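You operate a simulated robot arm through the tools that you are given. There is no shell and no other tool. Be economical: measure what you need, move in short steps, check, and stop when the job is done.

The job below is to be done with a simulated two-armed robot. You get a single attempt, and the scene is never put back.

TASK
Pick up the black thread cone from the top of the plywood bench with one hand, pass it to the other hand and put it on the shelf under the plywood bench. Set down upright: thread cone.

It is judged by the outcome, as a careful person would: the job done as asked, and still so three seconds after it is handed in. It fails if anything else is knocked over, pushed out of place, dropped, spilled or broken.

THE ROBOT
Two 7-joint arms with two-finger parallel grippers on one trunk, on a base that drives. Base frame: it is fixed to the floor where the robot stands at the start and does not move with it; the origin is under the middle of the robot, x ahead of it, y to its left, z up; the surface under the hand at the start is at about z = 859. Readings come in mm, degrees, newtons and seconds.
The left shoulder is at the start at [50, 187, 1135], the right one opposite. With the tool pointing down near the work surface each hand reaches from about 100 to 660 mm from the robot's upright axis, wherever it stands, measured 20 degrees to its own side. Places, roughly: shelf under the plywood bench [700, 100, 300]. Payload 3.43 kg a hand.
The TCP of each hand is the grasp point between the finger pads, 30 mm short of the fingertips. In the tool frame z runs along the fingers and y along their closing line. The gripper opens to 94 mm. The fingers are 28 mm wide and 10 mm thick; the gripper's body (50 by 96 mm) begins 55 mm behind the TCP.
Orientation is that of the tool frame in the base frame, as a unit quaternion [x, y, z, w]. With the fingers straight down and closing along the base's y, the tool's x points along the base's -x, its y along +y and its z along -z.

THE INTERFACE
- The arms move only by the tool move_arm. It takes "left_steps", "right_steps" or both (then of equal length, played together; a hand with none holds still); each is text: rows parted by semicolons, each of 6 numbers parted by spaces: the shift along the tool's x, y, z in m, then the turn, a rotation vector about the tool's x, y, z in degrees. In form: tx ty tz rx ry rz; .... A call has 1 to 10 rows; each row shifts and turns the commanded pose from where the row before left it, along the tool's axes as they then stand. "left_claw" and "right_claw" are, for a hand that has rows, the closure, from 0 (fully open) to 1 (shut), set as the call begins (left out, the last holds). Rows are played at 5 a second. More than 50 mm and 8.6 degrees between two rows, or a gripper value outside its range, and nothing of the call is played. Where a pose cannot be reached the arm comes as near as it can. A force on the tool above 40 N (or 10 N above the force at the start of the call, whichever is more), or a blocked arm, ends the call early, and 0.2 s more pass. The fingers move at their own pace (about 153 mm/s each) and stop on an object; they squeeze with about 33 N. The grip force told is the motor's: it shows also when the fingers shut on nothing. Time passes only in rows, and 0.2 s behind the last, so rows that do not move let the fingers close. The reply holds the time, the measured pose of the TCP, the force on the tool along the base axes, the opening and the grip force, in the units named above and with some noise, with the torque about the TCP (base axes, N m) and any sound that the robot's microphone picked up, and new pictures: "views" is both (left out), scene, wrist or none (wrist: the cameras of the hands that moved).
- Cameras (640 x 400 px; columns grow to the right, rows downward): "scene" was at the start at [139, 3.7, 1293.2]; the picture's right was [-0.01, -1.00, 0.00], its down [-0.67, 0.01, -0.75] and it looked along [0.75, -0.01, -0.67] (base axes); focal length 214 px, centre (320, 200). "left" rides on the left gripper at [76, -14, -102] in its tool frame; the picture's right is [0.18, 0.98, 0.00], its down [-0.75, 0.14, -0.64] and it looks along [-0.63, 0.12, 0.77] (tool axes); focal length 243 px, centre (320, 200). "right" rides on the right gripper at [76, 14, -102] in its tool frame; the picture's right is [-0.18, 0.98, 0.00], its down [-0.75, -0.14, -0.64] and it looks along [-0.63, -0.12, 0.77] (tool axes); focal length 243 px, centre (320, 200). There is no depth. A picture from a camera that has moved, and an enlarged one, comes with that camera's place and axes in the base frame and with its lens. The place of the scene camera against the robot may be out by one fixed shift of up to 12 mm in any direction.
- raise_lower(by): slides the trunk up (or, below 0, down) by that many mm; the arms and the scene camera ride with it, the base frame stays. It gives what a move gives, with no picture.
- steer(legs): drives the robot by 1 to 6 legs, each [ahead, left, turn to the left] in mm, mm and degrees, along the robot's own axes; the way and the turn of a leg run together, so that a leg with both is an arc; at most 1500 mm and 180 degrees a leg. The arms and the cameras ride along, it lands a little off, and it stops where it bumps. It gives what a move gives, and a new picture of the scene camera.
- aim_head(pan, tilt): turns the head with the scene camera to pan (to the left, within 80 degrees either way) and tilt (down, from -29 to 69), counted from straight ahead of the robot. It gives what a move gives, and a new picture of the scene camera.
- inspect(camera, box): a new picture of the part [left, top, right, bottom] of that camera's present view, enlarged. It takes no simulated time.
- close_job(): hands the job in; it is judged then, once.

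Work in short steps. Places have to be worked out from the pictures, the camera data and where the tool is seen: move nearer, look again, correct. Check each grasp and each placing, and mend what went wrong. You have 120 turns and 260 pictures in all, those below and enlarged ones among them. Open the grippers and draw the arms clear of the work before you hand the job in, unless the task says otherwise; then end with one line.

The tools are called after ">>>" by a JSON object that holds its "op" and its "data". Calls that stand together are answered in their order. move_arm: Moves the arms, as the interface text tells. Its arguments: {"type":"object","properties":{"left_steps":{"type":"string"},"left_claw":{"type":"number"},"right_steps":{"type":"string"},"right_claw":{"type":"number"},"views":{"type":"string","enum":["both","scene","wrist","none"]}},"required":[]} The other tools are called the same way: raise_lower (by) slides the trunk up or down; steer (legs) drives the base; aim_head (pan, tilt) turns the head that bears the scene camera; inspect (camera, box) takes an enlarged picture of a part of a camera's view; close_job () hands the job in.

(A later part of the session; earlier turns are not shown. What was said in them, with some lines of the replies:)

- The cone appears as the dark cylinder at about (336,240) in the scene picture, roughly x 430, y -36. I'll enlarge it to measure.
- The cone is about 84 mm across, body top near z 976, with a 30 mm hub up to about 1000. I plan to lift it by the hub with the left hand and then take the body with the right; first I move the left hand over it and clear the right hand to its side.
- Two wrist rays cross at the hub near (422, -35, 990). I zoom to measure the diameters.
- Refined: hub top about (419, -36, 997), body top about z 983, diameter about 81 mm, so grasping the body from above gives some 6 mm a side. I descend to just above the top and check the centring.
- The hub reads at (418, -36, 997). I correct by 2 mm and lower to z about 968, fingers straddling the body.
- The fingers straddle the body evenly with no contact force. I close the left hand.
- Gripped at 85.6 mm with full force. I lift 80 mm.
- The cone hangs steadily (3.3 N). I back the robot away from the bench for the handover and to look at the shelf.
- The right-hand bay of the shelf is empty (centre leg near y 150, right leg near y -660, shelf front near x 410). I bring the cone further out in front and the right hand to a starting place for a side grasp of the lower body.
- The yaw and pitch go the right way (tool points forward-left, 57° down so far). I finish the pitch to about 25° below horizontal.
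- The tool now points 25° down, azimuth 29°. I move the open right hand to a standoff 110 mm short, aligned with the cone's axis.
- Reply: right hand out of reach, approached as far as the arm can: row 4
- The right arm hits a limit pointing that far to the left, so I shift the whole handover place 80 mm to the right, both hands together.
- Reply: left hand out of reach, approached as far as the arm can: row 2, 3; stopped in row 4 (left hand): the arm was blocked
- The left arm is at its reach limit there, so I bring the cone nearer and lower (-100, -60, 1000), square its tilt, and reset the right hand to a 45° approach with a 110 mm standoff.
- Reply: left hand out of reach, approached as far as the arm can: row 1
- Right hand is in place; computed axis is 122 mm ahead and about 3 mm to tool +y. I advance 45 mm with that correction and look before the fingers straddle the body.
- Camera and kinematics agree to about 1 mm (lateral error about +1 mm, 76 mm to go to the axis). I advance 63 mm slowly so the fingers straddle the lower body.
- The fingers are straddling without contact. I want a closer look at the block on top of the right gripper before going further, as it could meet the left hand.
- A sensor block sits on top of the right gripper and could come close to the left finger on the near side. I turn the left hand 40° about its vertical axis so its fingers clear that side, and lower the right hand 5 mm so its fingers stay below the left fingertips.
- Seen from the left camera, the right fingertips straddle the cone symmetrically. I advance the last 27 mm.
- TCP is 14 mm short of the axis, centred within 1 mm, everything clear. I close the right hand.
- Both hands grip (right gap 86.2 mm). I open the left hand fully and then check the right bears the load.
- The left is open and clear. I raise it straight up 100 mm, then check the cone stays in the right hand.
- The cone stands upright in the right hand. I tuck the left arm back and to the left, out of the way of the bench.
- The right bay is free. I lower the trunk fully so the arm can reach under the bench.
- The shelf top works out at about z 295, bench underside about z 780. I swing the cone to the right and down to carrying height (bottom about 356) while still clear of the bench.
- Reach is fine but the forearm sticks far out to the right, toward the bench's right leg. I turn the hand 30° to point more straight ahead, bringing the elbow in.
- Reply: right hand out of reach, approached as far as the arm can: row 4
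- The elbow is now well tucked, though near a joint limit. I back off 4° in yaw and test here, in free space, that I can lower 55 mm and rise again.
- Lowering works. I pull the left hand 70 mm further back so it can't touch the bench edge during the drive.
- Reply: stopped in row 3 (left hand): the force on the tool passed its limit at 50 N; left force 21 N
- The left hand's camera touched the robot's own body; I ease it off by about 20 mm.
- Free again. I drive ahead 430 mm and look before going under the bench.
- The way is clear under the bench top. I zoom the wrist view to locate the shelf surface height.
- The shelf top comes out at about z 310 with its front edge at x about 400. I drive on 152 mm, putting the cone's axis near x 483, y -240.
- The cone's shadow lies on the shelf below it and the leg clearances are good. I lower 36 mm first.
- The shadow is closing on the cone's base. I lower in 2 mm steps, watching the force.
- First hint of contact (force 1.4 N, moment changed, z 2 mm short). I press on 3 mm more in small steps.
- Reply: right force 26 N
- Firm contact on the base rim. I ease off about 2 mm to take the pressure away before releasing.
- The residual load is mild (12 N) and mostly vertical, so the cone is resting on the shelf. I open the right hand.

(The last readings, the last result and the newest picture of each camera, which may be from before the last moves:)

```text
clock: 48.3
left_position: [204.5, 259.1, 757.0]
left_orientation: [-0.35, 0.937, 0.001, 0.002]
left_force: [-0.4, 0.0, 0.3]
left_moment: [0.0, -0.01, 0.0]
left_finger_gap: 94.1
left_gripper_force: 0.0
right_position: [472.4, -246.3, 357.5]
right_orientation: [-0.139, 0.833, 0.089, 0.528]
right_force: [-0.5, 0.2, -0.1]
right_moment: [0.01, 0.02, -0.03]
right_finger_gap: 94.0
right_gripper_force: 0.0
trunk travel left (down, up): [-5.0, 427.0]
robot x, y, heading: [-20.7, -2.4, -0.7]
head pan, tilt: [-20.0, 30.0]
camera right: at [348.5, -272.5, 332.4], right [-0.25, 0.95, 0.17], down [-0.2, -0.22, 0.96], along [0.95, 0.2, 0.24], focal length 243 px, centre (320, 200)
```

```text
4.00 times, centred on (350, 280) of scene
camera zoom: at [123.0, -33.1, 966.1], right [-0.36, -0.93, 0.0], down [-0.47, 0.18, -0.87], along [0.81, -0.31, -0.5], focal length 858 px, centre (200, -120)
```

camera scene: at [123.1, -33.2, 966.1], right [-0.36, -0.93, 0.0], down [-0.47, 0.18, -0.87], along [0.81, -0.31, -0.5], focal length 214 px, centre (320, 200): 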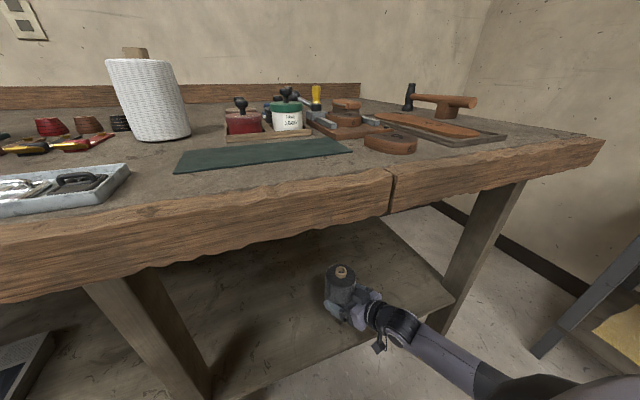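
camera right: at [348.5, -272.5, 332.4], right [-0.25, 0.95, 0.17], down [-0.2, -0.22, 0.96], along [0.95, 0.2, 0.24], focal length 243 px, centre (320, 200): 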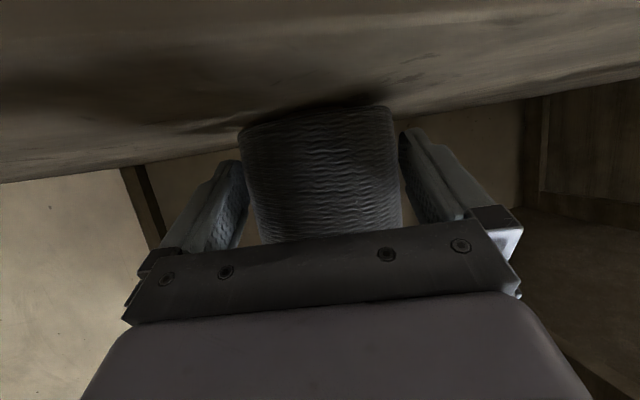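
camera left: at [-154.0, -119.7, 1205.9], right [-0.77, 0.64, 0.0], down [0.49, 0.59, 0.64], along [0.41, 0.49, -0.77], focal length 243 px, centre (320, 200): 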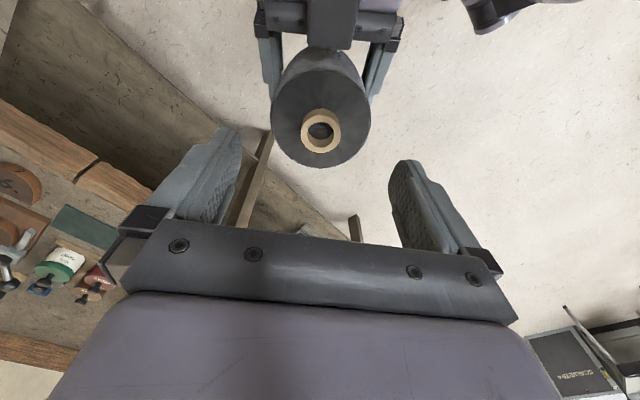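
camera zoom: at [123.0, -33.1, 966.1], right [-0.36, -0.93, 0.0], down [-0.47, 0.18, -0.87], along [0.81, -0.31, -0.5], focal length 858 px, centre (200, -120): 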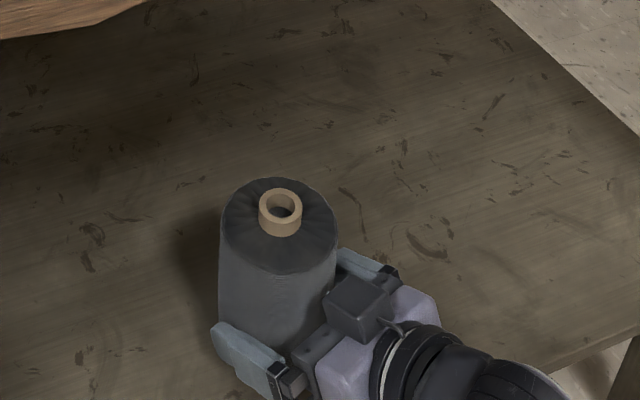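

Released, and the cone stands upright. I draw the open hand straight back along its approach line in small steps.

>>> {"op": "move_arm", "data": {"right_steps": "0.0021 0.001 -0.0045 0 0 0;0.0038 0 -0.0081 0 0 0;0.0038 0 -0.0081 0 0 0;0.0038 0 -0.0081 0 0 0;0 0 0 0 0 0", "views": "wrist"}}

>>> {"op": "inspect", "data": {"camera": "scene", "box": [290, 230, 410, 330]}}

```text
clock: 49.5
left_position: [205.0, 259.3, 756.6]
left_orientation: [-0.35, 0.937, 0.003, 0.002]
left_force: [0.7, -0.1, 1.2]
left_moment: [0.01, 0.0, 0.02]
left_finger_gap: 94.0
left_gripper_force: 0.1
right_position: [440.7, -254.8, 357.0]
right_orientation: [-0.139, 0.833, 0.089, 0.528]
right_force: [0.1, 0.7, -0.3]
right_moment: [-0.01, -0.01, 0.02]
right_finger_gap: 94.3
right_gripper_force: 0.1
trunk travel left (down, up): [-5.0, 427.0]
robot x, y, heading: [-18.5, -3.5, -1.0]
head pan, tilt: [-20.0, 30.0]
camera right: at [317.8, -282.6, 332.1], right [-0.25, 0.95, 0.17], down [-0.2, -0.22, 0.96], along [0.95, 0.2, 0.24], focal length 243 px, centre (320, 200)
```

right: 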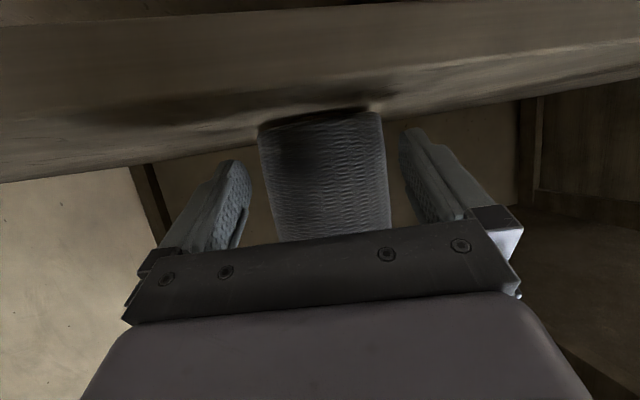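

```text
4.00 times, centred on (350, 280) of scene
camera zoom: at [123.0, -33.1, 966.1], right [-0.36, -0.93, 0.0], down [-0.47, 0.18, -0.87], along [0.81, -0.31, -0.5], focal length 858 px, centre (200, -120)
```

zoom: 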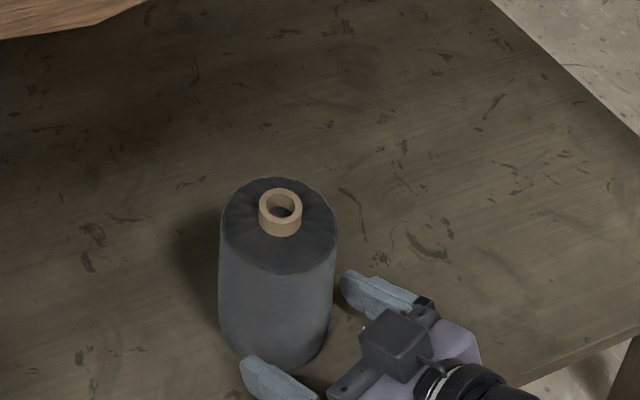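

Clean retreat, the cone hasn't moved. I continue back another 54 mm along the same line.

>>> {"op": "move_arm", "data": {"right_steps": "0.0038 0 -0.0081 0 0 0;0.0038 0 -0.0081 0 0 0;0.0038 0 -0.0081 0 0 0;0.0038 0 -0.0081 0 0 0;0.0038 0 -0.0081 0 0 0;0.0038 0 -0.0081 0 0 0", "views": "none"}}

>>> {"op": "inspect", "data": {"camera": "scene", "box": [270, 220, 430, 350]}}

```text
clock: 50.9
left_position: [203.7, 257.9, 756.7]
left_orientation: [-0.349, 0.937, 0.002, 0.002]
left_force: [-0.5, 0.5, -0.5]
left_moment: [0.01, -0.03, -0.02]
left_finger_gap: 93.9
left_gripper_force: 0.1
right_position: [390.5, -273.5, 360.3]
right_orientation: [-0.139, 0.832, 0.089, 0.529]
right_force: [0.4, 0.0, -0.8]
right_moment: [-0.01, 0.01, -0.06]
right_finger_gap: 94.1
right_gripper_force: 0.1
trunk travel left (down, up): [-5.0, 427.0]
robot x, y, heading: [-16.8, -6.2, -0.5]
head pan, tilt: [-20.0, 30.0]
```

```text
3.08 times, centred on (350, 285) of scene
camera zoom: at [123.0, -33.1, 966.1], right [-0.36, -0.93, 0.0], down [-0.47, 0.18, -0.87], along [0.81, -0.31, -0.5], focal length 660 px, centre (228, -62)
```

zoom: 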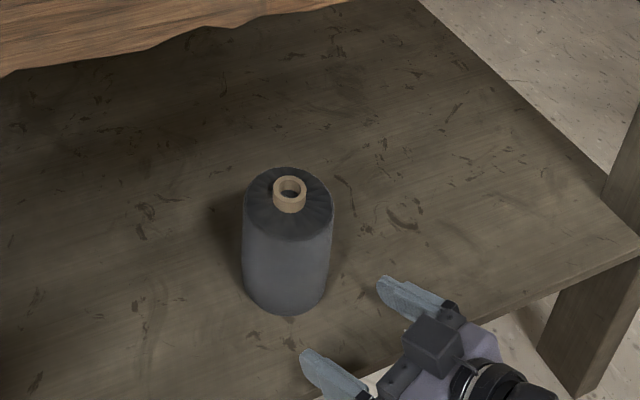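

The hand is fully clear of the cone. I drive straight back to draw everything out from under the bench and check the result.

>>> {"op": "steer", "data": {"legs": [[-500, 0, 0]]}}

>>> {"op": "inspect", "data": {"camera": "scene", "box": [160, 120, 400, 290]}}

```text
clock: 53.9
left_position: [-295.2, 267.1, 756.4]
left_orientation: [-0.346, 0.938, 0.001, 0.001]
left_force: [0.1, 0.1, 0.2]
left_moment: [0.01, -0.01, 0.02]
left_finger_gap: 93.9
left_gripper_force: 0.1
right_position: [-111.0, -264.8, 360.8]
right_orientation: [-0.135, 0.833, 0.087, 0.529]
right_force: [0.0, 0.2, 0.0]
right_moment: [0.0, 0.01, -0.01]
right_finger_gap: 94.0
right_gripper_force: 0.0
trunk travel left (down, up): [-5.0, 427.0]
robot x, y, heading: [-516.8, 2.8, -1.3]
head pan, tilt: [-20.0, 30.0]
camera scene: at [-378.3, -24.0, 966.1], right [-0.36, -0.93, 0.0], down [-0.47, 0.18, -0.87], along [0.81, -0.32, -0.5], focal length 214 px, centre (320, 200)
```

scene: 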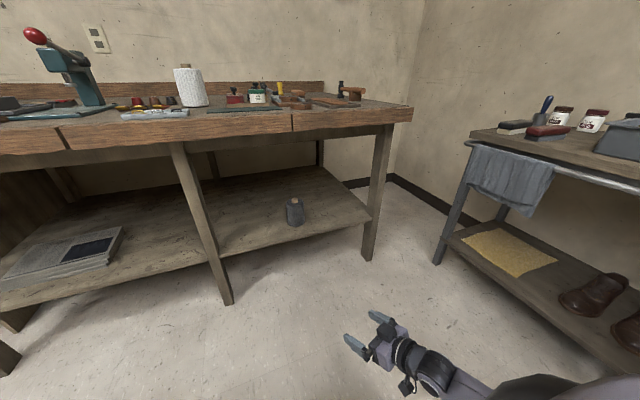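

```text
2.35 times, centred on (280, 205) of scene
camera zoom: at [-378.3, -24.0, 966.1], right [-0.36, -0.93, 0.0], down [-0.47, 0.18, -0.87], along [0.81, -0.32, -0.5], focal length 505 px, centre (414, 188)
```

zoom: 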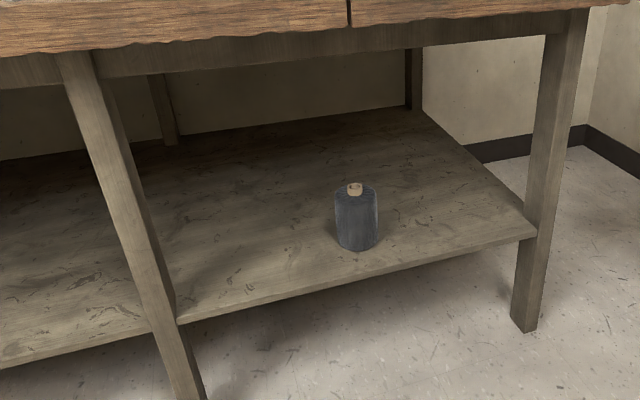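

The cone stands upright on the shelf, both grippers are open and clear of the bench, and the bench-top items I can see look undisturbed. I hand in.

>>> {"op": "close_job", "data": {}}

```text
The job is handed in.
```

The black thread cone was lifted with the left hand, passed to the right hand and set upright on the shelf under the plywood bench; both grippers are open and clear.
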